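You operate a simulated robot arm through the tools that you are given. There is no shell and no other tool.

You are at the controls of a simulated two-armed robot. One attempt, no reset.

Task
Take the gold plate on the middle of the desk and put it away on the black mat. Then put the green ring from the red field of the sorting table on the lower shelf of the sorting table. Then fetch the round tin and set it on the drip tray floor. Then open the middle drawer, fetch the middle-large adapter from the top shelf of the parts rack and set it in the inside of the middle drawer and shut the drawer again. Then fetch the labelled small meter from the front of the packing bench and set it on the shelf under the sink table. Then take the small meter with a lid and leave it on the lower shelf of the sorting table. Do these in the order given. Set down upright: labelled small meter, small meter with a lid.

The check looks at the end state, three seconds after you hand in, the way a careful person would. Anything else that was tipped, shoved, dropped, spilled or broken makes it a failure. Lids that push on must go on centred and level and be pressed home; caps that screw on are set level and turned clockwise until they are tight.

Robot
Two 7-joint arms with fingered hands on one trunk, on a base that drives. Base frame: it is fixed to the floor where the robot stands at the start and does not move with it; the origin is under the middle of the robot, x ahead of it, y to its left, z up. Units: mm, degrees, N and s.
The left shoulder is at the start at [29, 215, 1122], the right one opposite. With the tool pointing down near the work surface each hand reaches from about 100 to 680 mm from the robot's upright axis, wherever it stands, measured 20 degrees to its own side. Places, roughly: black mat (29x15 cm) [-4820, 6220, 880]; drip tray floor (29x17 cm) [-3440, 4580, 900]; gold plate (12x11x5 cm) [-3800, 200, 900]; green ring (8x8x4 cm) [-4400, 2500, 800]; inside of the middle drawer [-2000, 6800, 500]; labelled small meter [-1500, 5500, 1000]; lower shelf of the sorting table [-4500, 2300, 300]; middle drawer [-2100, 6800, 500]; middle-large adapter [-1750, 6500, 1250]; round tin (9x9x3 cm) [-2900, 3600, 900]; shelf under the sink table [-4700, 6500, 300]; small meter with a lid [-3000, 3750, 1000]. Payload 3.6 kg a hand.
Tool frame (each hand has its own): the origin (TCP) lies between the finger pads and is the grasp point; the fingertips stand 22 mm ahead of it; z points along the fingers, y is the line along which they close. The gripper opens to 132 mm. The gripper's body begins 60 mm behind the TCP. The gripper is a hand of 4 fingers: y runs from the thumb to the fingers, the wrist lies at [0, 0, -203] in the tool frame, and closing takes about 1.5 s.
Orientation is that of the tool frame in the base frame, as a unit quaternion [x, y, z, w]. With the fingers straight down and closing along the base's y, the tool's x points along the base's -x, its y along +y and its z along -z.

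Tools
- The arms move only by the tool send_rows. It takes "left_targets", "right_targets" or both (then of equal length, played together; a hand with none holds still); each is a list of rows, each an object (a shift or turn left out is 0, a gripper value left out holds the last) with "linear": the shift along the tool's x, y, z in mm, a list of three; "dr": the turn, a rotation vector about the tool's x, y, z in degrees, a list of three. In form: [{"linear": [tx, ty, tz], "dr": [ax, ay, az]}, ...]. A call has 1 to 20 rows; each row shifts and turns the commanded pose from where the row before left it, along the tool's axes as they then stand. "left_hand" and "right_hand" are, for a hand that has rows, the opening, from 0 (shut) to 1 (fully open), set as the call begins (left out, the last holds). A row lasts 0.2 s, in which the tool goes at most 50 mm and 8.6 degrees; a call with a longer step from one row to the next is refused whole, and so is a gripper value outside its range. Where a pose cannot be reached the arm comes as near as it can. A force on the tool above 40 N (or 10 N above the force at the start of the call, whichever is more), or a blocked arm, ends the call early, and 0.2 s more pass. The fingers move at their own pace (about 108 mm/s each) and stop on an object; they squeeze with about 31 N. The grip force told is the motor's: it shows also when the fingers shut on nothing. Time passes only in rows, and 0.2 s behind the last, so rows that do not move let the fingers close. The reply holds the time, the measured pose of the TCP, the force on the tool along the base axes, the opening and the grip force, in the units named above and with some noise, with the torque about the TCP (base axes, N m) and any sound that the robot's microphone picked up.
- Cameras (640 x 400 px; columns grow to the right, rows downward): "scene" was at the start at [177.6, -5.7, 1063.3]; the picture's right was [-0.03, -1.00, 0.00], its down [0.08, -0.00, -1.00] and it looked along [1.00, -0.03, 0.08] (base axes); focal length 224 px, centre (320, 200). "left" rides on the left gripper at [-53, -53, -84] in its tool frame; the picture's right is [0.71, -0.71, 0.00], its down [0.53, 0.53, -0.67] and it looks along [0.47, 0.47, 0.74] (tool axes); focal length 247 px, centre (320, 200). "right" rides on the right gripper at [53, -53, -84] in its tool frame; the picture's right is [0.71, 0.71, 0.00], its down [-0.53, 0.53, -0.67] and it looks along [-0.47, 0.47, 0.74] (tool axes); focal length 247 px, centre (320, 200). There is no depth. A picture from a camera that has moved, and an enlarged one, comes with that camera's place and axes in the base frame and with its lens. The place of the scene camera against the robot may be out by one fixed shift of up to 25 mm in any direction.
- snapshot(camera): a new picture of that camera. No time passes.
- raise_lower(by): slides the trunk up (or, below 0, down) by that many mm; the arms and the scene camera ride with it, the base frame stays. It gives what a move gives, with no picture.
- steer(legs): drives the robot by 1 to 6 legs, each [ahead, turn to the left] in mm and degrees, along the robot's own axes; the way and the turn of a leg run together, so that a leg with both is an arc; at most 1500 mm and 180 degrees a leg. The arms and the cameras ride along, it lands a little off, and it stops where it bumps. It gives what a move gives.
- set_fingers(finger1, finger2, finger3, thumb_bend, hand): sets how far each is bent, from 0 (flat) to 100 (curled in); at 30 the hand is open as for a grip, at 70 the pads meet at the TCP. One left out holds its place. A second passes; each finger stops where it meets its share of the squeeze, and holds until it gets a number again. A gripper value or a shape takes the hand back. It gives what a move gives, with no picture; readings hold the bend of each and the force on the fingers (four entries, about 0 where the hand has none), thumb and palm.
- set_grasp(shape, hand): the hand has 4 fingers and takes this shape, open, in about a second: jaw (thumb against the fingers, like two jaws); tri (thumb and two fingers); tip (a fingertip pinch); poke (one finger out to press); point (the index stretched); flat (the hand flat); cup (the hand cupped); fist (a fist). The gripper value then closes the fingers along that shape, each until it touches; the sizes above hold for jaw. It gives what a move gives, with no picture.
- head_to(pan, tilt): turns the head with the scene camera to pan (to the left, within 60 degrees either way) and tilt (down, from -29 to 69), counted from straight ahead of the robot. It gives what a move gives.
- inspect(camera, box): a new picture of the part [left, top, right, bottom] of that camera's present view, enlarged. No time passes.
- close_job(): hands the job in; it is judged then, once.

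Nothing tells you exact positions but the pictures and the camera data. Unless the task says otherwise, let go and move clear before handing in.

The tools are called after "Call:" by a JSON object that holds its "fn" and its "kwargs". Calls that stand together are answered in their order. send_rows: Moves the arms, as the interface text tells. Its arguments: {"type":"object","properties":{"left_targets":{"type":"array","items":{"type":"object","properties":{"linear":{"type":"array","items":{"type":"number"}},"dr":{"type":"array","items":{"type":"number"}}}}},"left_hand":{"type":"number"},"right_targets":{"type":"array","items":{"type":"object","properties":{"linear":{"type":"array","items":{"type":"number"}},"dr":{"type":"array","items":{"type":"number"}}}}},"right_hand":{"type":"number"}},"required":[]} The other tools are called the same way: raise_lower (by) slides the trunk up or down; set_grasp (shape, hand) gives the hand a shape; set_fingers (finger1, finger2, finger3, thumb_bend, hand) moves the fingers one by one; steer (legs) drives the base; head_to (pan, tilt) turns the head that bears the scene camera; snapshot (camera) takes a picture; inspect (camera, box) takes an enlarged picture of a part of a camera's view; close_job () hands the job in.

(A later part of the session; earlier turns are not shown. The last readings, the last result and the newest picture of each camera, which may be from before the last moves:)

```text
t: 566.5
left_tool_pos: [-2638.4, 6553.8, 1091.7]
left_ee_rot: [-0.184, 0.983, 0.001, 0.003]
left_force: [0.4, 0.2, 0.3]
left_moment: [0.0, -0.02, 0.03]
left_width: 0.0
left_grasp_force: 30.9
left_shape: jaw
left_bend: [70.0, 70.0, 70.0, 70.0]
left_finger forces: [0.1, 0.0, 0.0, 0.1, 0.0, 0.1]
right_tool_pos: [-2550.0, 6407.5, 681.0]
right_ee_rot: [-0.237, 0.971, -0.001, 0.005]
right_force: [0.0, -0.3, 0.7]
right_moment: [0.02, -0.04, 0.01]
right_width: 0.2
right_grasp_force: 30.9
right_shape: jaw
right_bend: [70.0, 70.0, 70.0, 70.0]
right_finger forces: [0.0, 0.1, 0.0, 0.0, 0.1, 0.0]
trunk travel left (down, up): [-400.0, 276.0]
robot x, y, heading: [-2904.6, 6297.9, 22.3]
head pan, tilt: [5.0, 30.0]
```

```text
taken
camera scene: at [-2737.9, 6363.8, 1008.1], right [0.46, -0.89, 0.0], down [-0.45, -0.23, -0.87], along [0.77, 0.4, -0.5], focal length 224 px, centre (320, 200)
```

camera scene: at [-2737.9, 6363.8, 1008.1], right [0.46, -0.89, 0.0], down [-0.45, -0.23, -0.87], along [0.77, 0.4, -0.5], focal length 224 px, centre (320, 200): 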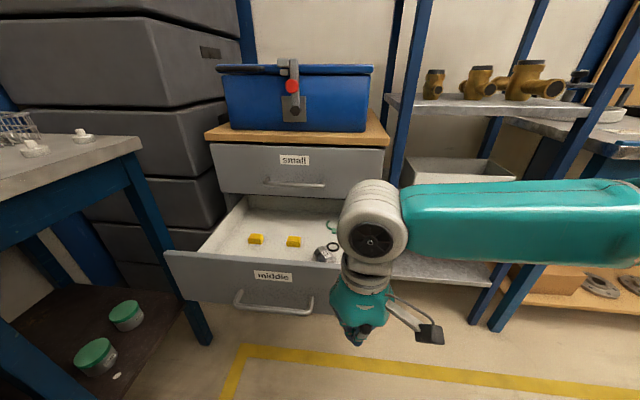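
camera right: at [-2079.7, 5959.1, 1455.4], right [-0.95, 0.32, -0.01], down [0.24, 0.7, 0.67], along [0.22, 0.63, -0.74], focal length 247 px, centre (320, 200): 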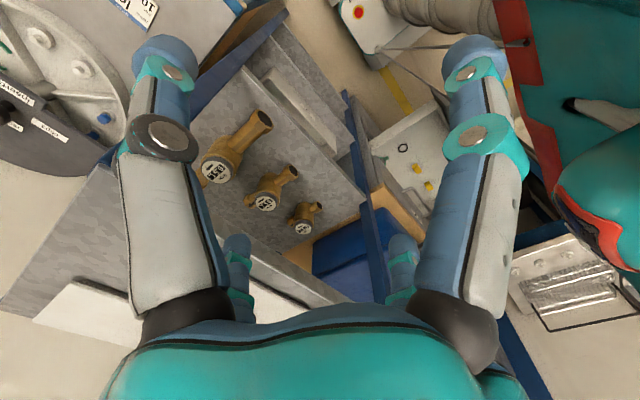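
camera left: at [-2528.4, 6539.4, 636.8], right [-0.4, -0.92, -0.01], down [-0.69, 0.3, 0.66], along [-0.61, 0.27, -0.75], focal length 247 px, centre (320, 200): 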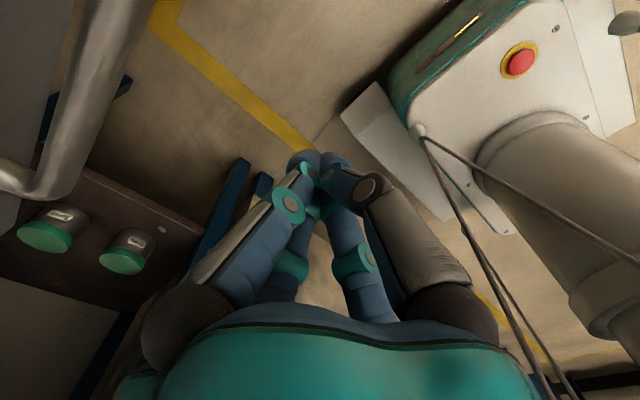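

Call:
{"fn": "send_rows", "kwargs": {"right_targets": [{"linear": [0, 0, 40]}, {"linear": [0, 0, 40]}, {"linear": [0, 0, 30]}]}}

Call:
{"fn": "steer", "kwargs": {"legs": [[120, 0]]}}

Call:
{"fn": "snapshot", "kwargs": {"camera": "scene"}}

Call:
{"fn": "snapshot", "kwargs": {"camera": "right"}}

```text
t: 567.4
left_tool_pos: [-2637.6, 6552.9, 1092.3]
left_ee_rot: [-0.184, 0.983, 0.001, 0.004]
left_force: [0.1, 0.3, -0.2]
left_moment: [-0.01, -0.03, 0.0]
left_width: 0.1
left_grasp_force: 31.1
left_shape: jaw
left_bend: [70.0, 70.0, 70.0, 70.0]
left_finger forces: [0.0, 0.1, 0.1, 0.1, 0.0, 0.0]
right_tool_pos: [-2548.7, 6407.7, 573.4]
right_ee_rot: [-0.237, 0.972, -0.001, 0.004]
right_force: [0.4, -0.2, -0.3]
right_moment: [-0.02, 0.03, -0.02]
right_width: 0.2
right_grasp_force: 30.9
right_shape: jaw
right_bend: [70.0, 70.0, 70.0, 70.0]
right_finger forces: [0.0, 0.0, 0.0, 0.1, 0.0, 0.0]
trunk travel left (down, up): [-400.0, 276.0]
robot x, y, heading: [-2899.6, 6292.7, 22.3]
head pan, tilt: [5.0, 30.0]
```

```text
t: 568.6
left_tool_pos: [-2525.2, 6599.6, 1090.6]
left_ee_rot: [-0.186, 0.983, 0.0, 0.002]
left_force: [-0.1, 0.2, 0.5]
left_moment: [-0.01, 0.02, -0.01]
left_width: 0.3
left_grasp_force: 31.5
left_shape: jaw
left_bend: [70.0, 70.0, 70.0, 70.0]
left_finger forces: [0.0, 0.1, 0.0, 0.0, 0.0, 0.0]
right_tool_pos: [-2436.4, 6454.2, 572.5]
right_ee_rot: [-0.238, 0.971, -0.001, 0.004]
right_force: [0.9, -0.3, -0.2]
right_moment: [-0.05, -0.02, -0.01]
right_width: 0.3
right_grasp_force: 31.0
right_shape: jaw
right_bend: [70.0, 70.0, 70.0, 70.0]
right_finger forces: [0.0, 0.0, 0.1, 0.0, 0.0, 0.0]
trunk travel left (down, up): [-400.0, 276.0]
robot x, y, heading: [-2791.6, 6341.3, 22.4]
head pan, tilt: [5.0, 30.0]
```

```text
taken
camera scene: at [-2625.4, 6410.5, 1007.9], right [0.46, -0.89, 0.0], down [-0.45, -0.23, -0.86], along [0.77, 0.4, -0.5], focal length 224 px, centre (320, 200)
```

scene: 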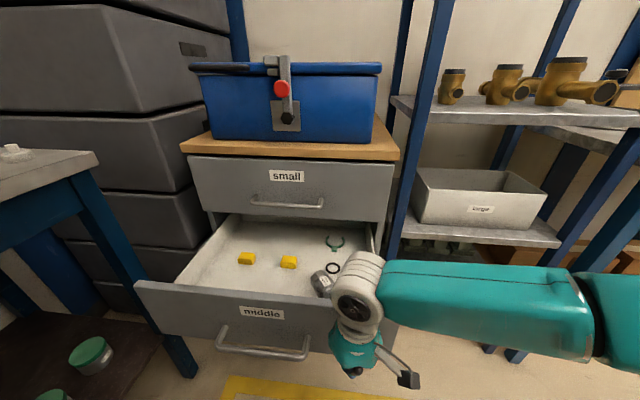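

```text
taken
camera right: at [-2459.9, 6382.4, 655.3], right [-0.95, 0.3, -0.01], down [0.22, 0.71, 0.67], along [0.21, 0.64, -0.74], focal length 247 px, centre (320, 200)
```

right: 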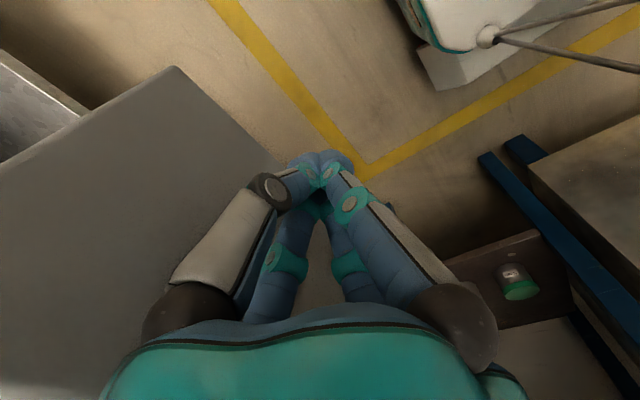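

Call:
{"fn": "steer", "kwargs": {"legs": [[70, 0]]}}

Call:
{"fn": "steer", "kwargs": {"legs": [[100, 0]]}}

Call:
{"fn": "snapshot", "kwargs": {"camera": "scene"}}

```text
t: 569.6
left_tool_pos: [-2460.2, 6628.6, 1091.5]
left_ee_rot: [-0.186, 0.983, 0.001, 0.002]
left_force: [-0.2, -0.2, -0.3]
left_moment: [0.02, 0.03, -0.01]
left_width: 0.2
left_grasp_force: 30.7
left_shape: jaw
left_bend: [70.0, 70.0, 70.0, 70.0]
left_finger forces: [0.1, 0.0, 0.0, 0.0, 0.0, 0.0]
right_tool_pos: [-2369.3, 6481.9, 573.6]
right_ee_rot: [-0.239, 0.971, -0.001, 0.005]
right_force: [1.8, -0.6, -0.9]
right_moment: [-0.01, 0.01, -0.01]
right_width: 0.0
right_grasp_force: 31.0
right_shape: jaw
right_bend: [70.0, 70.0, 70.0, 70.0]
right_finger forces: [0.0, 0.0, 0.0, 0.0, 0.0, 0.1]
trunk travel left (down, up): [-400.0, 276.0]
robot x, y, heading: [-2724.9, 6370.5, 22.5]
head pan, tilt: [5.0, 30.0]
```

```text
t: 570.8
left_tool_pos: [-2367.5, 6667.6, 1091.2]
left_ee_rot: [-0.187, 0.982, 0.0, 0.003]
left_force: [0.2, -0.1, 0.3]
left_moment: [-0.01, 0.0, 0.0]
left_width: 0.1
left_grasp_force: 31.5
left_shape: jaw
left_bend: [70.0, 70.0, 70.0, 70.0]
left_finger forces: [0.0, 0.0, 0.1, 0.1, 0.0, 0.0]
right_tool_pos: [-2276.5, 6521.6, 573.2]
right_ee_rot: [-0.239, 0.971, -0.001, 0.004]
right_force: [-0.7, -0.4, 0.0]
right_moment: [-0.04, 0.06, -0.02]
right_width: 0.0
right_grasp_force: 30.8
right_shape: jaw
right_bend: [70.0, 70.0, 70.0, 70.0]
right_finger forces: [0.0, 0.1, 0.0, 0.0, 0.1, 0.0]
trunk travel left (down, up): [-400.0, 276.0]
robot x, y, heading: [-2634.9, 6405.9, 22.8]
head pan, tilt: [5.0, 30.0]
```

```text
taken
camera scene: at [-2466.2, 6476.7, 1007.8], right [0.46, -0.89, 0.0], down [-0.45, -0.23, -0.86], along [0.77, 0.4, -0.5], focal length 224 px, centre (320, 200)
```

scene: 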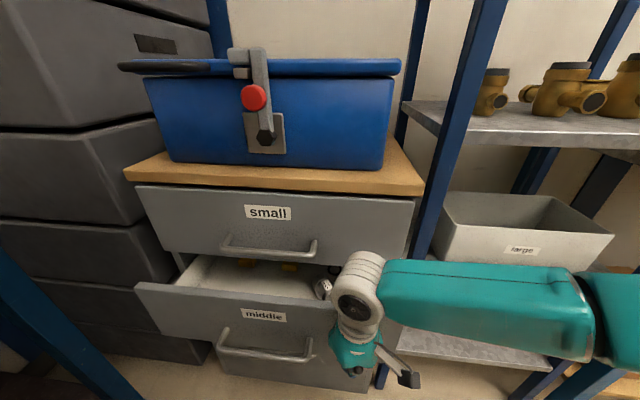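

The drawer is closing. I'll push further in small steps.

Call:
{"fn": "steer", "kwargs": {"legs": [[90, 0]]}}

Call:
{"fn": "snapshot", "kwargs": {"camera": "scene"}}

```text
t: 571.9
left_tool_pos: [-2285.0, 6702.1, 1092.5]
left_ee_rot: [-0.188, 0.982, 0.001, 0.003]
left_force: [0.2, 0.5, -0.6]
left_moment: [-0.03, 0.03, 0.02]
left_width: 0.0
left_grasp_force: 30.7
left_shape: jaw
left_bend: [70.0, 70.0, 70.0, 70.0]
left_finger forces: [0.0, 0.0, 0.1, 0.0, 0.0, 0.0]
right_tool_pos: [-2191.5, 6555.9, 573.4]
right_ee_rot: [-0.24, 0.971, -0.002, 0.004]
right_force: [-0.1, 0.2, 0.0]
right_moment: [0.02, -0.03, -0.03]
right_width: 0.0
right_grasp_force: 31.0
right_shape: jaw
right_bend: [70.0, 70.0, 70.0, 70.0]
right_finger forces: [0.0, 0.0, 0.0, 0.0, 0.0, 0.0]
trunk travel left (down, up): [-400.0, 276.0]
robot x, y, heading: [-2545.5, 6441.5, 22.8]
head pan, tilt: [5.0, 30.0]
```

```text
taken
camera scene: at [-2382.5, 6511.8, 1007.8], right [0.46, -0.89, 0.0], down [-0.44, -0.23, -0.86], along [0.77, 0.4, -0.5], focal length 224 px, centre (320, 200)
```

scene: 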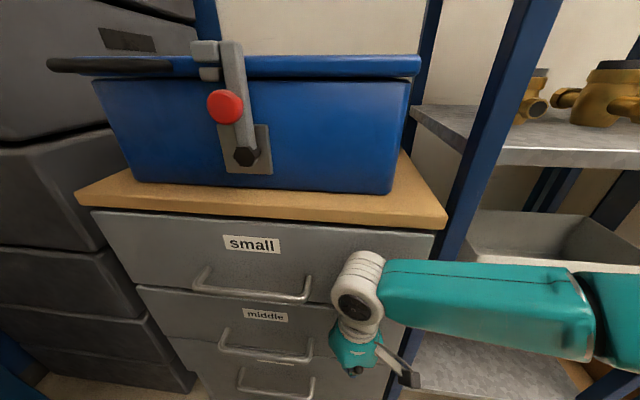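

Call:
{"fn": "steer", "kwargs": {"legs": [[30, 0]]}}

Call:
{"fn": "snapshot", "kwargs": {"camera": "right"}}

Call:
{"fn": "inspect", "kwargs": {"camera": "scene", "box": [70, 200, 450, 400]}}

```text
t: 572.7
left_tool_pos: [-2267.2, 6708.8, 1095.4]
left_ee_rot: [-0.188, 0.982, 0.001, 0.003]
left_force: [0.6, -0.5, 0.3]
left_moment: [-0.02, -0.01, -0.03]
left_width: 0.0
left_grasp_force: 31.2
left_shape: jaw
left_bend: [70.0, 70.0, 70.0, 70.0]
left_finger forces: [0.0, 0.0, 0.0, 0.1, 0.1, 0.0]
right_tool_pos: [-2187.4, 6562.7, 572.1]
right_ee_rot: [-0.245, 0.97, -0.003, -0.007]
right_force: [-1.7, -0.5, -0.4]
right_moment: [0.03, -0.09, -0.01]
right_width: 0.0
right_grasp_force: 30.7
right_shape: jaw
right_bend: [70.0, 70.0, 70.0, 70.0]
right_finger forces: [0.0, 0.0, 1.8, 0.0, 0.0, 0.0]
trunk travel left (down, up): [-400.0, 276.0]
robot x, y, heading: [-2527.9, 6449.1, 22.7]
head pan, tilt: [5.0, 30.0]
stopped in leg 1: the force on the tool passed its limit at 57 N (the readings are from after the stop); the commanded pose is now the measured one
```

```text
taken
camera right: at [-2208.9, 6490.7, 656.8], right [-0.96, 0.29, 0.01], down [0.22, 0.72, 0.66], along [0.18, 0.63, -0.75], focal length 247 px, centre (320, 200)
```

right: 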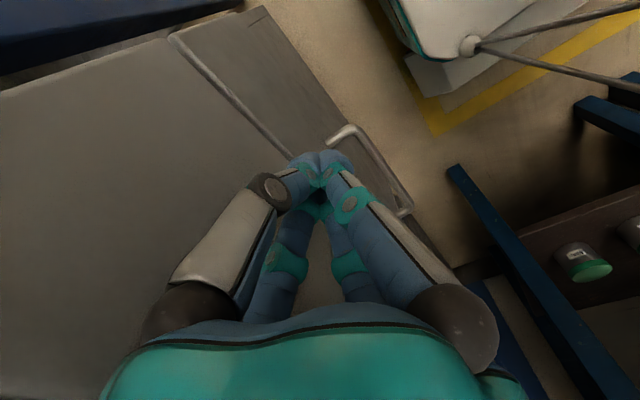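

```text
1.68 times, centred on (260, 300) of scene
camera zoom: at [-2365.1, 6519.1, 1008.2], right [0.46, -0.89, 0.0], down [-0.44, -0.23, -0.87], along [0.77, 0.4, -0.5], focal length 377 px, centre (421, 32)
```

zoom: 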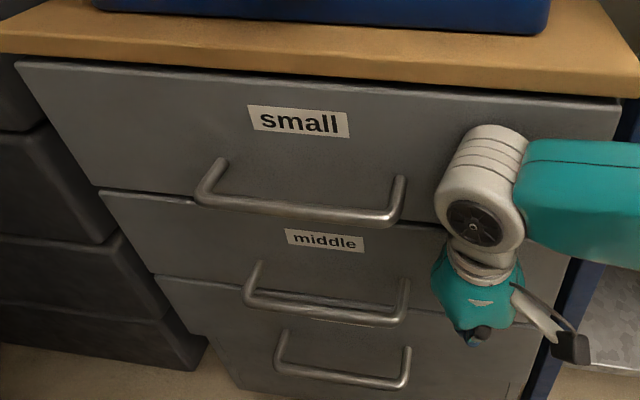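

The drawer is shut flush. Task four is done. I'll back away, raise the right hand, and go to the packing bench for the labelled small meter.

Call:
{"fn": "steer", "kwargs": {"legs": [[-350, 0]]}}

Call:
{"fn": "send_rows", "kwargs": {"right_targets": [{"linear": [0, 0, -45]}, {"linear": [0, 0, -45]}, {"linear": [0, 0, -45]}, {"linear": [0, 0, -45]}, {"linear": [0, 0, -45]}, {"linear": [0, 0, -45]}, {"linear": [0, 0, -45]}, {"linear": [0, 0, -45]}, {"linear": [0, 0, -45]}, {"linear": [0, 0, -45]}, {"linear": [10, -30, -30]}, {"linear": [10, -30, -30]}, {"linear": [10, -30, 0]}, {"linear": [0, -30, 0]}], "right_hand": 1}}

Call:
{"fn": "head_to", "kwargs": {"pan": 0, "tilt": 25}}

Call:
{"fn": "snapshot", "kwargs": {"camera": "scene"}}

```text
t: 575.0
left_tool_pos: [-2592.6, 6573.4, 1095.0]
left_ee_rot: [-0.188, 0.982, 0.0, 0.005]
left_force: [-0.6, -0.3, -0.9]
left_moment: [0.0, 0.02, 0.0]
left_width: 0.1
left_grasp_force: 31.0
left_shape: jaw
left_bend: [70.0, 70.0, 70.0, 70.0]
left_finger forces: [0.0, 0.0, 0.0, 0.0, 0.0, 0.0]
right_tool_pos: [-2512.5, 6427.3, 573.7]
right_ee_rot: [-0.243, 0.97, -0.002, -0.007]
right_force: [-0.5, 0.1, 0.7]
right_moment: [0.03, -0.01, 0.01]
right_width: 0.0
right_grasp_force: 31.5
right_shape: jaw
right_bend: [70.0, 70.0, 70.0, 70.0]
right_finger forces: [0.0, 0.1, 0.0, 0.1, 0.0, 0.0]
trunk travel left (down, up): [-400.0, 276.0]
robot x, y, heading: [-2852.2, 6315.0, 22.7]
head pan, tilt: [5.0, 30.0]
```

```text
t: 578.0
left_tool_pos: [-2591.1, 6573.6, 1094.6]
left_ee_rot: [-0.188, 0.982, 0.001, 0.003]
left_force: [-0.6, -0.3, 0.6]
left_moment: [0.01, 0.02, 0.0]
left_width: 0.1
left_grasp_force: 30.5
left_shape: jaw
left_bend: [70.0, 70.0, 70.0, 70.0]
left_finger forces: [0.1, 0.0, 0.0, 0.1, 0.0, 0.0]
right_tool_pos: [-2475.1, 6310.9, 1086.3]
right_ee_rot: [-0.245, 0.97, -0.004, -0.006]
right_force: [-0.8, -0.4, 0.2]
right_moment: [0.01, 0.0, -0.03]
right_width: 131.8
right_grasp_force: 0.0
right_shape: jaw
right_bend: [30.0, 30.0, 30.0, 30.0]
right_finger forces: [0.1, 0.1, 0.0, 0.0, 0.1, 0.0]
trunk travel left (down, up): [-400.0, 276.0]
robot x, y, heading: [-2852.7, 6313.7, 22.8]
head pan, tilt: [5.0, 30.0]
```

```text
t: 578.7
left_tool_pos: [-2591.7, 6573.9, 1096.1]
left_ee_rot: [-0.188, 0.982, 0.001, 0.004]
left_force: [-0.2, -1.2, 0.1]
left_moment: [0.01, -0.01, 0.05]
left_width: 0.2
left_grasp_force: 30.7
left_shape: jaw
left_bend: [70.0, 70.0, 70.0, 70.0]
left_finger forces: [0.0, 0.0, 0.1, 0.0, 0.0, 0.0]
right_tool_pos: [-2475.8, 6309.5, 1087.4]
right_ee_rot: [-0.244, 0.97, -0.002, -0.008]
right_force: [0.1, -0.2, 0.3]
right_moment: [0.03, -0.02, 0.0]
right_width: 131.7
right_grasp_force: 0.0
right_shape: jaw
right_bend: [30.0, 30.0, 30.0, 30.0]
right_finger forces: [0.1, 0.0, 0.1, 0.0, 0.0, 0.0]
trunk travel left (down, up): [-400.0, 276.0]
robot x, y, heading: [-2855.3, 6317.9, 22.6]
head pan, tilt: [0.0, 25.0]
```

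```text
taken
camera scene: at [-2684.7, 6376.9, 1016.1], right [0.39, -0.92, 0.0], down [-0.39, -0.16, -0.91], along [0.84, 0.35, -0.42], focal length 224 px, centre (320, 200)
```

scene: 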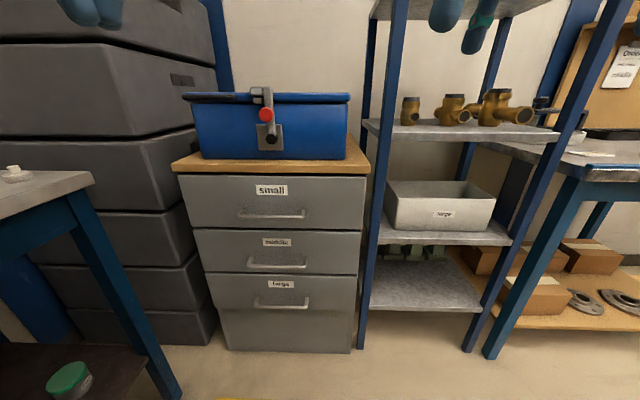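

Call:
{"fn": "send_rows", "kwargs": {"left_targets": [{"linear": [0, 15, 0]}, {"linear": [0, 15, 0]}, {"linear": [0, 0, 0]}, {"linear": [0, 0, 0]}, {"linear": [0, 0, 0]}], "left_hand": 1}}

Call:
{"fn": "steer", "kwargs": {"legs": [[0, -30]]}}

Call:
{"fn": "steer", "kwargs": {"legs": [[0, -30]]}}

Call:
{"fn": "steer", "kwargs": {"legs": [[0, -31]]}}

Call:
{"fn": "steer", "kwargs": {"legs": [[1000, 0]]}}

Call:
{"fn": "head_to", "kwargs": {"pan": 55, "tilt": 20}}

Call:
{"fn": "snapshot", "kwargs": {"camera": "scene"}}

```text
t: 579.9
left_tool_pos: [-2602.5, 6601.3, 1095.5]
left_ee_rot: [-0.188, 0.982, 0.0, 0.003]
left_force: [-0.4, 0.2, 0.1]
left_moment: [-0.02, -0.01, 0.0]
left_width: 132.0
left_grasp_force: 0.1
left_shape: jaw
left_bend: [30.0, 30.0, 30.0, 30.0]
left_finger forces: [0.1, 0.0, 0.0, 0.0, 0.1, 0.0]
right_tool_pos: [-2474.3, 6310.0, 1086.6]
right_ee_rot: [-0.244, 0.97, -0.003, -0.006]
right_force: [1.2, -0.1, 0.1]
right_moment: [0.01, 0.01, -0.02]
right_width: 131.9
right_grasp_force: 0.0
right_shape: jaw
right_bend: [30.0, 30.0, 30.0, 30.0]
right_finger forces: [0.0, 0.1, 0.1, 0.0, 0.0, 0.1]
trunk travel left (down, up): [-400.0, 276.0]
robot x, y, heading: [-2855.6, 6312.6, 22.9]
head pan, tilt: [0.0, 25.0]
```

```text
t: 581.8
left_tool_pos: [-2493.3, 6435.1, 1095.2]
left_ee_rot: [0.074, 0.997, 0.0, 0.003]
left_force: [-0.5, -0.7, -0.3]
left_moment: [-0.03, 0.04, 0.01]
left_width: 131.8
left_grasp_force: 0.1
left_shape: jaw
left_bend: [30.0, 30.0, 30.0, 30.0]
left_finger forces: [0.0, 0.0, 0.1, 0.0, 0.1, 0.0]
right_tool_pos: [-2529.8, 6120.1, 1087.3]
right_ee_rot: [0.018, 1.0, 0.0, -0.008]
right_force: [-0.2, 0.1, -1.0]
right_moment: [0.0, 0.01, -0.02]
right_width: 131.8
right_grasp_force: 0.0
right_shape: jaw
right_bend: [30.0, 30.0, 30.0, 30.0]
right_finger forces: [0.0, 0.0, 0.1, 0.0, 0.1, 0.0]
trunk travel left (down, up): [-400.0, 276.0]
robot x, y, heading: [-2851.9, 6339.3, -7.9]
head pan, tilt: [0.0, 25.0]
```

```text
t: 583.7
left_tool_pos: [-2490.7, 6240.9, 1096.0]
left_ee_rot: [0.332, 0.943, -0.001, 0.004]
left_force: [-0.2, -0.5, -0.5]
left_moment: [0.0, -0.01, 0.03]
left_width: 132.1
left_grasp_force: 0.1
left_shape: jaw
left_bend: [30.0, 30.0, 30.0, 30.0]
left_finger forces: [0.0, 0.0, 0.1, 0.1, 0.0, 0.0]
right_tool_pos: [-2682.7, 5988.2, 1086.7]
right_ee_rot: [0.277, 0.961, 0.001, -0.009]
right_force: [-0.6, -1.0, 0.0]
right_moment: [-0.03, 0.0, 0.02]
right_width: 131.9
right_grasp_force: 0.1
right_shape: jaw
right_bend: [30.0, 30.0, 30.0, 30.0]
right_finger forces: [0.0, 0.1, 0.1, 0.0, 0.0, 0.0]
trunk travel left (down, up): [-400.0, 276.0]
robot x, y, heading: [-2834.2, 6353.8, -38.1]
head pan, tilt: [0.0, 25.0]
```

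```text
t: 585.6
left_tool_pos: [-2596.6, 6083.2, 1096.4]
left_ee_rot: [0.565, 0.825, -0.002, 0.002]
left_force: [0.4, 0.2, 0.2]
left_moment: [-0.02, -0.02, 0.03]
left_width: 132.2
left_grasp_force: 0.0
left_shape: jaw
left_bend: [30.0, 30.0, 30.0, 30.0]
left_finger forces: [0.0, 0.0, 0.1, 0.0, 0.0, 0.0]
right_tool_pos: [-2888.7, 5957.1, 1087.5]
right_ee_rot: [0.518, 0.856, 0.004, -0.007]
right_force: [0.4, -0.3, 0.5]
right_moment: [0.02, -0.02, -0.01]
right_width: 132.0
right_grasp_force: 0.0
right_shape: jaw
right_bend: [30.0, 30.0, 30.0, 30.0]
right_finger forces: [0.1, 0.1, 0.1, 0.1, 0.0, 0.0]
trunk travel left (down, up): [-400.0, 276.0]
robot x, y, heading: [-2812.1, 6368.5, -67.7]
head pan, tilt: [0.0, 25.0]
```

```text
t: 590.8
left_tool_pos: [-2230.5, 5159.9, 1096.7]
left_ee_rot: [0.572, 0.82, -0.002, 0.003]
left_force: [0.6, 0.0, -0.3]
left_moment: [-0.03, -0.01, 0.02]
left_width: 132.1
left_grasp_force: 0.0
left_shape: jaw
left_bend: [30.0, 30.0, 30.0, 30.0]
left_finger forces: [0.0, 0.0, 0.0, 0.0, 0.0, 0.1]
right_tool_pos: [-2525.0, 5040.8, 1087.5]
right_ee_rot: [0.524, 0.852, 0.003, -0.007]
right_force: [0.3, 0.6, 0.3]
right_moment: [0.0, 0.0, 0.01]
right_width: 131.9
right_grasp_force: 0.0
right_shape: jaw
right_bend: [30.0, 30.0, 30.0, 30.0]
right_finger forces: [0.0, 0.0, 0.0, 0.0, 0.1, 0.1]
trunk travel left (down, up): [-400.0, 276.0]
robot x, y, heading: [-2439.8, 5448.3, -68.6]
head pan, tilt: [0.0, 25.0]
```

```text
t: 592.0
left_tool_pos: [-2231.9, 5159.3, 1097.9]
left_ee_rot: [0.572, 0.82, -0.002, 0.003]
left_force: [0.1, 0.2, 0.7]
left_moment: [0.0, -0.01, 0.01]
left_width: 132.1
left_grasp_force: 0.2
left_shape: jaw
left_bend: [30.0, 30.0, 30.0, 30.0]
left_finger forces: [0.0, 0.1, 0.0, 0.0, 0.1, 0.1]
right_tool_pos: [-2524.7, 5040.3, 1088.7]
right_ee_rot: [0.524, 0.851, 0.003, -0.007]
right_force: [1.2, -0.3, -0.3]
right_moment: [0.0, 0.0, 0.01]
right_width: 132.1
right_grasp_force: 0.1
right_shape: jaw
right_bend: [30.0, 30.0, 30.0, 30.0]
right_finger forces: [0.0, 0.0, 0.1, 0.0, 0.1, 0.0]
trunk travel left (down, up): [-400.0, 276.0]
robot x, y, heading: [-2439.5, 5442.8, -68.7]
head pan, tilt: [55.0, 20.0]
```

```text
taken
camera scene: at [-2310.9, 5349.3, 1024.3], right [-0.24, -0.97, 0.0], down [-0.33, 0.08, -0.94], along [0.91, -0.22, -0.34], focal length 224 px, centre (320, 200)
```

scene: 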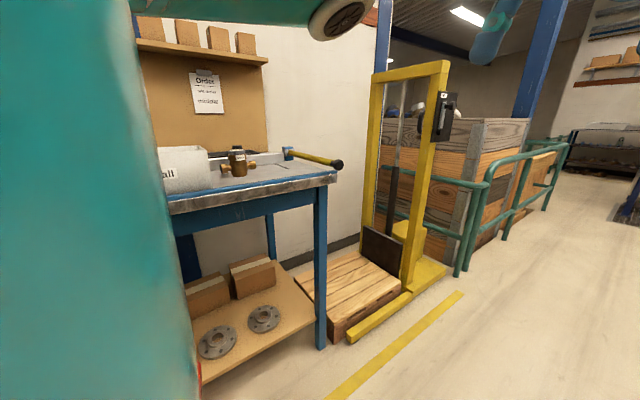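

I can see the labelled brass meter standing beside the white "small" box on the packing bench. I'll go a little further, then turn to face the bench.

Call:
{"fn": "steer", "kwargs": {"legs": [[110, 0]]}}

Call:
{"fn": "steer", "kwargs": {"legs": [[0, 30]]}}

Call:
{"fn": "steer", "kwargs": {"legs": [[0, 30]]}}

Call:
{"fn": "steer", "kwargs": {"legs": [[0, 30]]}}

Call:
{"fn": "head_to", "kwargs": {"pan": -15, "tilt": 20}}

Call:
{"fn": "snapshot", "kwargs": {"camera": "scene"}}

```text
t: 593.2
left_tool_pos: [-2190.5, 5055.5, 1096.3]
left_ee_rot: [0.572, 0.82, -0.001, 0.002]
left_force: [0.4, -0.3, -0.8]
left_moment: [0.03, 0.02, -0.03]
left_width: 131.9
left_grasp_force: 0.0
left_shape: jaw
left_bend: [30.0, 30.0, 30.0, 30.0]
left_finger forces: [0.0, 0.0, 0.0, 0.0, 0.0, 0.0]
right_tool_pos: [-2484.2, 4936.3, 1089.2]
right_ee_rot: [0.525, 0.851, 0.005, -0.008]
right_force: [0.4, -0.6, 0.5]
right_moment: [0.01, 0.01, 0.03]
right_width: 132.3
right_grasp_force: 0.0
right_shape: jaw
right_bend: [30.0, 30.0, 30.0, 30.0]
right_finger forces: [0.0, 0.0, 0.0, 0.1, 0.1, 0.0]
trunk travel left (down, up): [-400.0, 276.0]
robot x, y, heading: [-2402.7, 5340.7, -68.4]
head pan, tilt: [55.0, 20.0]
```

```text
t: 595.1
left_tool_pos: [-2077.4, 5202.1, 1097.3]
left_ee_rot: [0.339, 0.941, -0.001, 0.003]
left_force: [-0.1, 0.0, 0.7]
left_moment: [-0.02, 0.02, 0.0]
left_width: 132.1
left_grasp_force: 0.1
left_shape: jaw
left_bend: [30.0, 30.0, 30.0, 30.0]
left_finger forces: [0.0, 0.0, 0.0, 0.0, 0.1, 0.0]
right_tool_pos: [-2271.1, 4950.9, 1088.8]
right_ee_rot: [0.286, 0.958, 0.001, -0.007]
right_force: [-0.6, -0.6, 0.6]
right_moment: [-0.02, 0.06, -0.03]
right_width: 132.1
right_grasp_force: 0.0
right_shape: jaw
right_bend: [30.0, 30.0, 30.0, 30.0]
right_finger forces: [0.0, 0.0, 0.1, 0.0, 0.0, 0.1]
trunk travel left (down, up): [-400.0, 276.0]
robot x, y, heading: [-2417.9, 5323.2, -38.1]
head pan, tilt: [55.0, 20.0]
```

```text
t: 597.0
left_tool_pos: [-2059.1, 5390.3, 1098.6]
left_ee_rot: [0.084, 0.996, -0.001, 0.004]
left_force: [-1.0, -0.3, -0.1]
left_moment: [-0.02, -0.01, 0.0]
left_width: 131.7
left_grasp_force: 0.0
left_shape: jaw
left_bend: [30.0, 30.0, 30.0, 30.0]
left_finger forces: [0.0, 0.1, 0.0, 0.0, 0.0, 0.0]
right_tool_pos: [-2102.2, 5073.9, 1089.2]
right_ee_rot: [0.028, 1.0, 0.0, -0.007]
right_force: [-0.7, 0.3, 1.1]
right_moment: [-0.01, 0.0, 0.0]
right_width: 132.1
right_grasp_force: 0.1
right_shape: jaw
right_bend: [30.0, 30.0, 30.0, 30.0]
right_finger forces: [0.0, 0.0, 0.0, 0.0, 0.0, 0.0]
trunk travel left (down, up): [-400.0, 276.0]
robot x, y, heading: [-2419.9, 5301.2, -8.4]
head pan, tilt: [55.0, 20.0]
```

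```text
t: 598.9
left_tool_pos: [-2154.1, 5561.2, 1097.5]
left_ee_rot: [-0.183, 0.983, 0.001, 0.003]
left_force: [0.5, -0.2, -0.4]
left_moment: [-0.02, 0.02, -0.01]
left_width: 132.1
left_grasp_force: 0.0
left_shape: jaw
left_bend: [30.0, 30.0, 30.0, 30.0]
left_finger forces: [0.0, 0.0, 0.0, 0.0, 0.0, 0.0]
right_tool_pos: [-2031.4, 5268.6, 1090.3]
right_ee_rot: [-0.237, 0.971, -0.004, -0.008]
right_force: [-0.1, 0.0, 0.5]
right_moment: [0.01, 0.0, -0.04]
right_width: 132.1
right_grasp_force: 0.1
right_shape: jaw
right_bend: [30.0, 30.0, 30.0, 30.0]
right_finger forces: [0.0, 0.0, 0.1, 0.0, 0.0, 0.1]
trunk travel left (down, up): [-400.0, 276.0]
robot x, y, heading: [-2407.2, 5272.9, 21.9]
head pan, tilt: [55.0, 20.0]
```

```text
t: 600.4
left_tool_pos: [-2155.7, 5560.5, 1098.9]
left_ee_rot: [-0.182, 0.983, 0.001, 0.003]
left_force: [0.3, 0.3, 0.2]
left_moment: [0.01, -0.01, -0.04]
left_width: 131.9
left_grasp_force: 0.2
left_shape: jaw
left_bend: [30.0, 30.0, 30.0, 30.0]
left_finger forces: [0.0, 0.0, 0.1, 0.1, 0.1, 0.0]
right_tool_pos: [-2033.0, 5268.4, 1090.7]
right_ee_rot: [-0.237, 0.971, -0.004, -0.006]
right_force: [0.4, -0.6, 0.8]
right_moment: [-0.01, 0.01, -0.02]
right_width: 132.2
right_grasp_force: 0.1
right_shape: jaw
right_bend: [30.0, 30.0, 30.0, 30.0]
right_finger forces: [0.0, 0.0, 0.0, 0.0, 0.0, 0.0]
trunk travel left (down, up): [-400.0, 276.0]
robot x, y, heading: [-2408.8, 5274.7, 22.2]
head pan, tilt: [-15.0, 20.0]
```

```text
taken
camera scene: at [-2233.0, 5314.4, 1024.2], right [0.12, -0.99, 0.0], down [-0.34, -0.04, -0.94], along [0.93, 0.12, -0.34], focal length 224 px, centre (320, 200)
```

scene: 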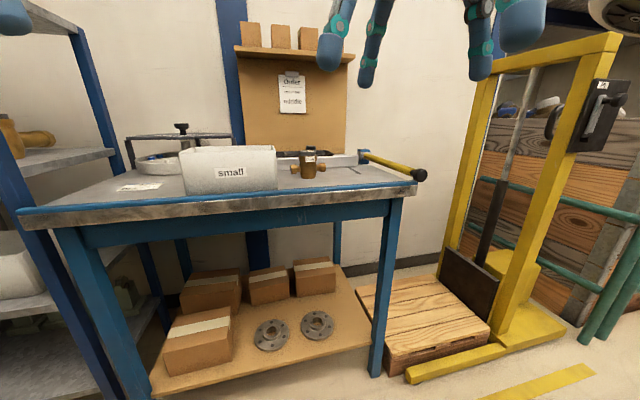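

Call:
{"fn": "inspect", "kwargs": {"camera": "scene", "box": [240, 120, 440, 220]}}

Call:
{"fn": "inspect", "kwargs": {"camera": "scene", "box": [110, 100, 300, 220]}}

```text
3.20 times, centred on (340, 170) of scene
camera zoom: at [-2233.0, 5314.4, 1024.2], right [0.12, -0.99, 0.0], down [-0.34, -0.04, -0.94], along [0.93, 0.12, -0.34], focal length 716 px, centre (256, 296)
```

zoom: 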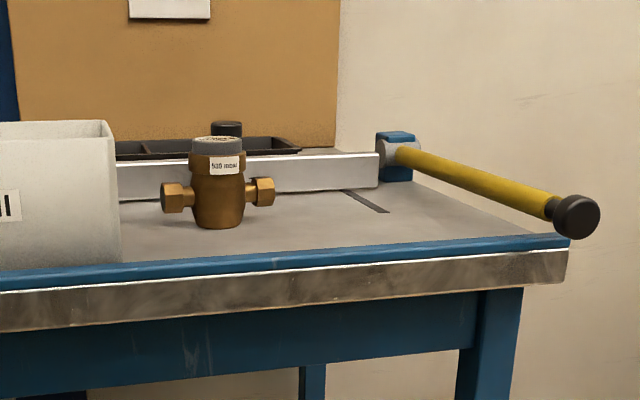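

```text
3.33 times, centred on (205, 160) of scene
camera zoom: at [-2233.0, 5314.4, 1024.2], right [0.12, -0.99, 0.0], down [-0.34, -0.04, -0.94], along [0.93, 0.12, -0.34], focal length 746 px, centre (703, 333)
```

zoom: 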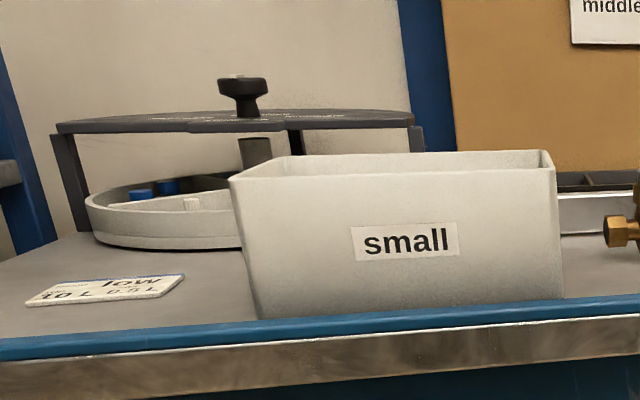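

The labelled small meter stands at about (-1603, 5432) on the bench (top z ≈ 880), with pipe stubs to left and right. I'll drive up and look from above with the right hand camera.

Call:
{"fn": "steer", "kwargs": {"legs": [[370, 0]]}}

Call:
{"fn": "snapshot", "kwargs": {"camera": "right"}}

Call:
{"fn": "head_to", "kwargs": {"pan": -15, "tilt": 45}}

Call:
{"fn": "snapshot", "kwargs": {"camera": "scene"}}

```text
t: 602.7
left_tool_pos: [-1818.4, 5701.5, 1097.8]
left_ee_rot: [-0.186, 0.982, 0.001, 0.003]
left_force: [0.2, -0.1, -0.5]
left_moment: [0.0, 0.01, -0.01]
left_width: 131.9
left_grasp_force: 0.1
left_shape: jaw
left_bend: [30.0, 30.0, 30.0, 30.0]
left_finger forces: [0.0, 0.0, 0.0, 0.1, 0.0, 0.0]
right_tool_pos: [-1691.7, 5407.4, 1090.0]
right_ee_rot: [-0.241, 0.97, -0.004, -0.007]
right_force: [0.1, 0.0, 0.4]
right_moment: [0.0, 0.02, 0.02]
right_width: 132.0
right_grasp_force: 0.1
right_shape: jaw
right_bend: [30.0, 30.0, 30.0, 30.0]
right_finger forces: [0.0, 0.0, 0.0, 0.0, 0.1, 0.0]
trunk travel left (down, up): [-400.0, 276.0]
robot x, y, heading: [-2070.1, 5413.4, 22.6]
head pan, tilt: [-15.0, 20.0]
```

```text
taken
camera right: at [-1713.8, 5337.4, 1173.7], right [-0.96, 0.29, 0.01], down [0.23, 0.72, 0.66], along [0.19, 0.63, -0.75], focal length 247 px, centre (320, 200)
```

right: 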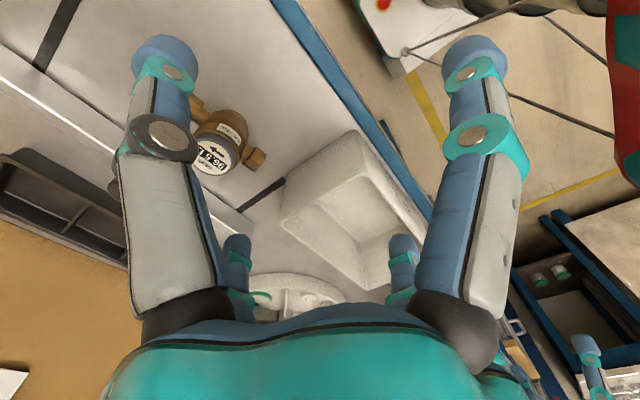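

```text
t: 603.6
left_tool_pos: [-1818.8, 5700.4, 1100.0]
left_ee_rot: [-0.187, 0.982, 0.001, 0.003]
left_force: [0.0, -0.2, 0.3]
left_moment: [-0.02, 0.0, 0.0]
left_width: 132.0
left_grasp_force: 0.1
left_shape: jaw
left_bend: [30.0, 30.0, 30.0, 30.0]
left_finger forces: [0.0, 0.1, 0.0, 0.0, 0.0, 0.1]
right_tool_pos: [-1691.9, 5408.3, 1091.7]
right_ee_rot: [-0.24, 0.971, -0.004, -0.006]
right_force: [0.0, -0.2, 0.6]
right_moment: [-0.03, 0.0, 0.02]
right_width: 131.8
right_grasp_force: 0.0
right_shape: jaw
right_bend: [30.0, 30.0, 30.0, 30.0]
right_finger forces: [0.0, 0.0, 0.0, 0.0, 0.1, 0.0]
trunk travel left (down, up): [-400.0, 276.0]
robot x, y, heading: [-2069.8, 5414.2, 22.5]
head pan, tilt: [-15.0, 45.0]
```

```text
taken
camera scene: at [-1905.6, 5452.3, 985.6], right [0.13, -0.99, 0.0], down [-0.7, -0.09, -0.71], along [0.7, 0.09, -0.71], focal length 224 px, centre (320, 200)
```

scene: 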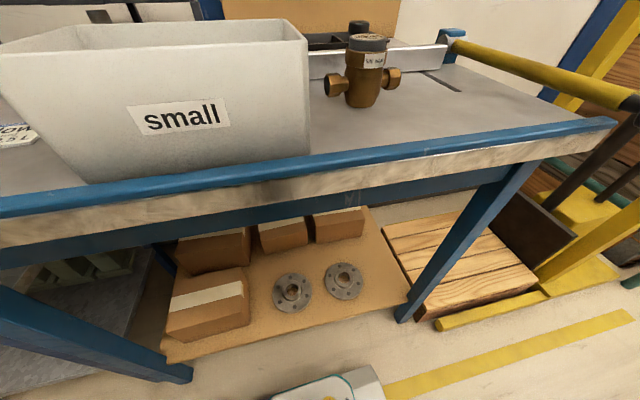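

Call:
{"fn": "send_rows", "kwargs": {"right_targets": [{"dr": [-0.3, -0.8, 0]}, {"dr": [0, 0, 8.1]}, {"dr": [0, 0, 8.1]}, {"dr": [0, 0, 8.1]}, {"dr": [0, 0, 8.1]}, {"dr": [0, 0, 8.1]}, {"dr": [0, 0, 8.1]}, {"linear": [-32, 19.7, 0]}, {"linear": [-32, 19.7, 0]}, {"linear": [-31, 19.6, 0]}, {"linear": [0, 0, 30]}, {"linear": [0, 0, 0]}]}}

Call:
{"fn": "snapshot", "kwargs": {"camera": "right"}}

```text
t: 606.2
left_tool_pos: [-1819.8, 5700.2, 1099.1]
left_ee_rot: [-0.186, 0.982, 0.001, 0.004]
left_force: [0.6, 0.4, -0.7]
left_moment: [0.02, -0.01, 0.0]
left_width: 132.2
left_grasp_force: 0.0
left_shape: jaw
left_bend: [30.0, 30.0, 30.0, 30.0]
left_finger forces: [0.1, 0.0, 0.1, 0.0, 0.0, 0.0]
right_tool_pos: [-1583.3, 5429.9, 1059.8]
right_ee_rot: [0.18, 0.984, 0.001, 0.0]
right_force: [0.1, 0.3, 0.3]
right_moment: [0.0, -0.04, -0.01]
right_width: 131.8
right_grasp_force: 0.1
right_shape: jaw
right_bend: [30.0, 30.0, 30.0, 30.0]
right_finger forces: [0.1, 0.0, 0.0, 0.1, 0.1, 0.1]
trunk travel left (down, up): [-400.0, 276.0]
robot x, y, heading: [-2066.8, 5412.7, 22.7]
head pan, tilt: [-15.0, 45.0]
```

```text
taken
camera right: at [-1652.1, 5398.3, 1142.4], right [-0.41, 0.91, 0.0], down [0.68, 0.3, 0.67], along [0.61, 0.28, -0.74], focal length 247 px, centre (320, 200)
```

right: 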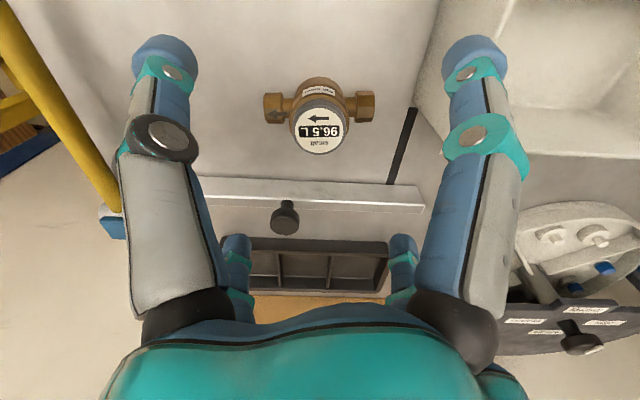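

The meter's stubs lie diagonal to the fingers as planned. I'll centre (about 9 mm) and descend.

Call:
{"fn": "send_rows", "kwargs": {"right_targets": [{"linear": [-9, 8, 0]}, {"linear": [0, 0, 35]}, {"linear": [0, 0, 35]}, {"linear": [0, 0, 25]}]}}

Call:
{"fn": "snapshot", "kwargs": {"camera": "right"}}

```text
t: 607.2
left_tool_pos: [-1817.8, 5699.6, 1098.8]
left_ee_rot: [-0.187, 0.982, 0.001, 0.003]
left_force: [-0.3, -0.4, 0.7]
left_moment: [0.01, 0.01, -0.04]
left_width: 132.2
left_grasp_force: 0.1
left_shape: jaw
left_bend: [30.0, 30.0, 30.0, 30.0]
left_finger forces: [0.1, 0.0, 0.0, 0.1, 0.0, 0.1]
right_tool_pos: [-1574.1, 5434.9, 966.7]
right_ee_rot: [0.18, 0.984, 0.001, -0.001]
right_force: [-0.5, -0.2, 0.2]
right_moment: [-0.02, -0.01, -0.04]
right_width: 132.3
right_grasp_force: 0.1
right_shape: jaw
right_bend: [30.0, 30.0, 30.0, 30.0]
right_finger forces: [0.0, 0.0, 0.0, 0.1, 0.0, 0.1]
trunk travel left (down, up): [-400.0, 276.0]
robot x, y, heading: [-2073.4, 5418.8, 22.5]
head pan, tilt: [-15.0, 45.0]
```

```text
taken
camera right: at [-1643.1, 5404.0, 1049.7], right [-0.41, 0.91, 0.0], down [0.68, 0.31, 0.67], along [0.61, 0.28, -0.74], focal length 247 px, centre (320, 200)
```

right: 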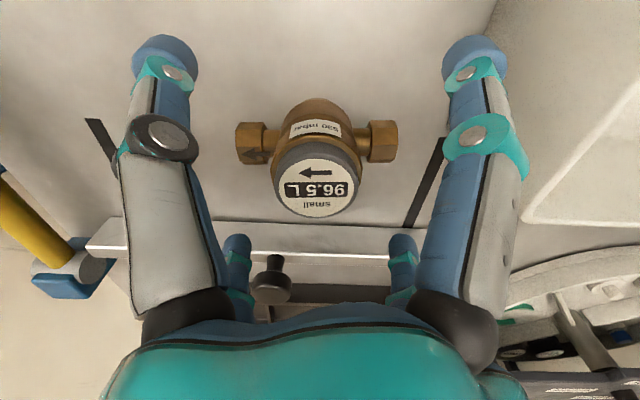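

Call:
{"fn": "send_rows", "kwargs": {"right_targets": [{"linear": [1, -1, 25]}, {"linear": [0, 0, 20]}, {"linear": [0, 0, 9]}, {"linear": [0, 0, 0]}]}}

Call:
{"fn": "send_rows", "kwargs": {"right_targets": [{"linear": [0, 0, 0]}, {"linear": [0, 0, 0]}, {"linear": [0, 0, 0]}, {"linear": [0, 0, 0]}, {"linear": [0, 0, 0]}, {"linear": [0, 0, 0]}, {"linear": [0, 0, 0]}, {"linear": [0, 0, 0]}, {"linear": [0, 0, 0]}], "right_hand": 0}}

Call:
{"fn": "snapshot", "kwargs": {"camera": "right"}}

Call:
{"fn": "inspect", "kwargs": {"camera": "scene", "box": [280, 0, 480, 140]}}

```text
t: 608.2
left_tool_pos: [-1819.0, 5700.8, 1099.2]
left_ee_rot: [-0.187, 0.982, 0.001, 0.003]
left_force: [0.4, -0.2, -0.5]
left_moment: [0.01, 0.02, -0.01]
left_width: 132.0
left_grasp_force: 0.0
left_shape: jaw
left_bend: [30.0, 30.0, 30.0, 30.0]
left_finger forces: [0.1, 0.0, 0.0, 0.1, 0.1, 0.0]
right_tool_pos: [-1575.8, 5435.8, 911.1]
right_ee_rot: [0.18, 0.984, 0.001, -0.002]
right_force: [-0.1, -0.5, 0.1]
right_moment: [0.02, -0.02, 0.04]
right_width: 131.7
right_grasp_force: 0.0
right_shape: jaw
right_bend: [30.0, 30.0, 30.0, 30.0]
right_finger forces: [0.0, 0.0, 0.0, 0.0, 0.0, 0.0]
trunk travel left (down, up): [-400.0, 276.0]
robot x, y, heading: [-2068.3, 5412.3, 22.6]
head pan, tilt: [-15.0, 45.0]
```

```text
t: 610.2
left_tool_pos: [-1819.2, 5700.2, 1099.7]
left_ee_rot: [-0.187, 0.982, 0.001, 0.004]
left_force: [-0.3, -0.1, 0.7]
left_moment: [0.0, 0.03, -0.03]
left_width: 132.2
left_grasp_force: 0.1
left_shape: jaw
left_bend: [30.0, 30.0, 30.0, 30.0]
left_finger forces: [0.0, 0.0, 0.0, 0.0, 0.0, 0.1]
right_tool_pos: [-1574.4, 5435.5, 912.3]
right_ee_rot: [0.18, 0.984, 0.001, -0.001]
right_force: [1.0, -1.0, 0.1]
right_moment: [-0.02, -0.17, -0.05]
right_width: 35.6
right_grasp_force: 31.0
right_shape: jaw
right_bend: [76.0, 36.0, 35.0, 70.0]
right_finger forces: [28.3, 25.8, 29.3, 0.0, 30.0, 0.0]
trunk travel left (down, up): [-400.0, 276.0]
robot x, y, heading: [-2070.3, 5415.3, 22.6]
head pan, tilt: [-15.0, 45.0]
```

```text
taken
camera right: at [-1644.1, 5404.0, 994.6], right [-0.41, 0.91, 0.0], down [0.68, 0.3, 0.67], along [0.61, 0.28, -0.74], focal length 247 px, centre (320, 200)
```

right: 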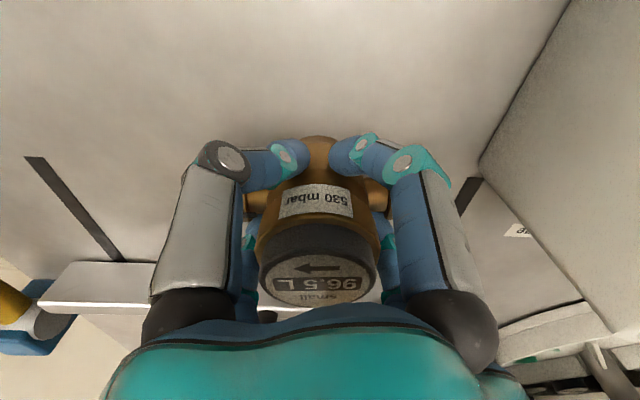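

```text
2.86 times, centred on (380, 70) of scene
camera zoom: at [-1905.7, 5452.2, 985.6], right [0.13, -0.99, 0.0], down [-0.7, -0.09, -0.71], along [0.7, 0.09, -0.71], focal length 640 px, centre (149, 571)
```

zoom: 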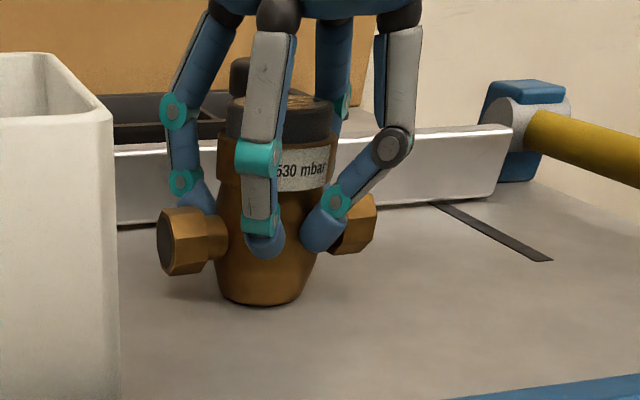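

All four fingers hold the body ("530 mbar" label visible). I'll lift and check.

Call:
{"fn": "send_rows", "kwargs": {"right_targets": [{"linear": [0, 0, -5]}, {"linear": [0, 0, -10]}, {"linear": [0, 0, -20]}, {"linear": [0, 0, -30]}, {"linear": [0, 0, -40]}, {"linear": [0, 0, -40]}, {"linear": [0, 0, -40]}]}}

Call:
{"fn": "snapshot", "kwargs": {"camera": "scene"}}

Call:
{"fn": "snapshot", "kwargs": {"camera": "right"}}

```text
t: 611.8
left_tool_pos: [-1818.2, 5700.6, 1099.2]
left_ee_rot: [-0.187, 0.982, 0.002, 0.004]
left_force: [-0.3, -0.4, 0.1]
left_moment: [-0.01, -0.02, 0.03]
left_width: 132.0
left_grasp_force: 0.0
left_shape: jaw
left_bend: [30.0, 30.0, 30.0, 30.0]
left_finger forces: [0.0, 0.1, 0.0, 0.0, 0.0, 0.1]
right_tool_pos: [-1574.5, 5432.8, 1096.0]
right_ee_rot: [0.18, 0.984, 0.001, -0.001]
right_force: [0.6, -0.4, -3.8]
right_moment: [-0.1, 0.09, -0.02]
right_width: 35.7
right_grasp_force: 30.9
right_shape: jaw
right_bend: [76.0, 36.0, 36.0, 70.0]
right_finger forces: [29.7, 29.1, 31.8, 0.0, 30.7, 0.1]
trunk travel left (down, up): [-400.0, 276.0]
robot x, y, heading: [-2068.6, 5416.0, 22.6]
head pan, tilt: [-15.0, 45.0]
```

```text
taken
camera scene: at [-1905.9, 5452.4, 985.6], right [0.13, -0.99, 0.0], down [-0.7, -0.09, -0.71], along [0.7, 0.09, -0.71], focal length 224 px, centre (320, 200)
```

scene: 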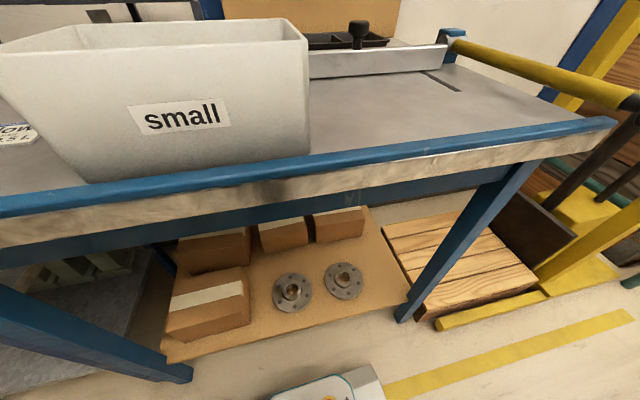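

```text
taken
camera right: at [-1643.9, 5401.9, 1178.5], right [-0.41, 0.91, 0.0], down [0.68, 0.31, 0.67], along [0.61, 0.28, -0.74], focal length 247 px, centre (320, 200)
```

right: 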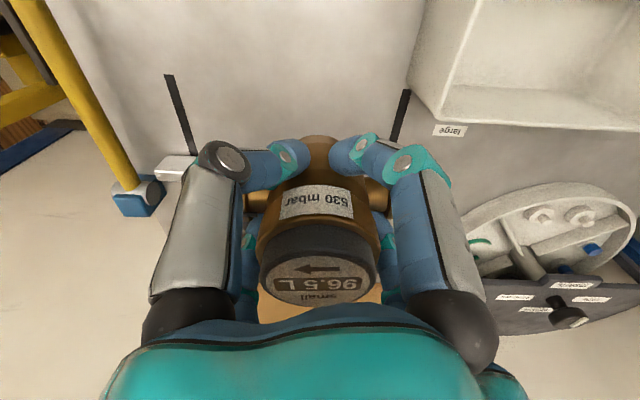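

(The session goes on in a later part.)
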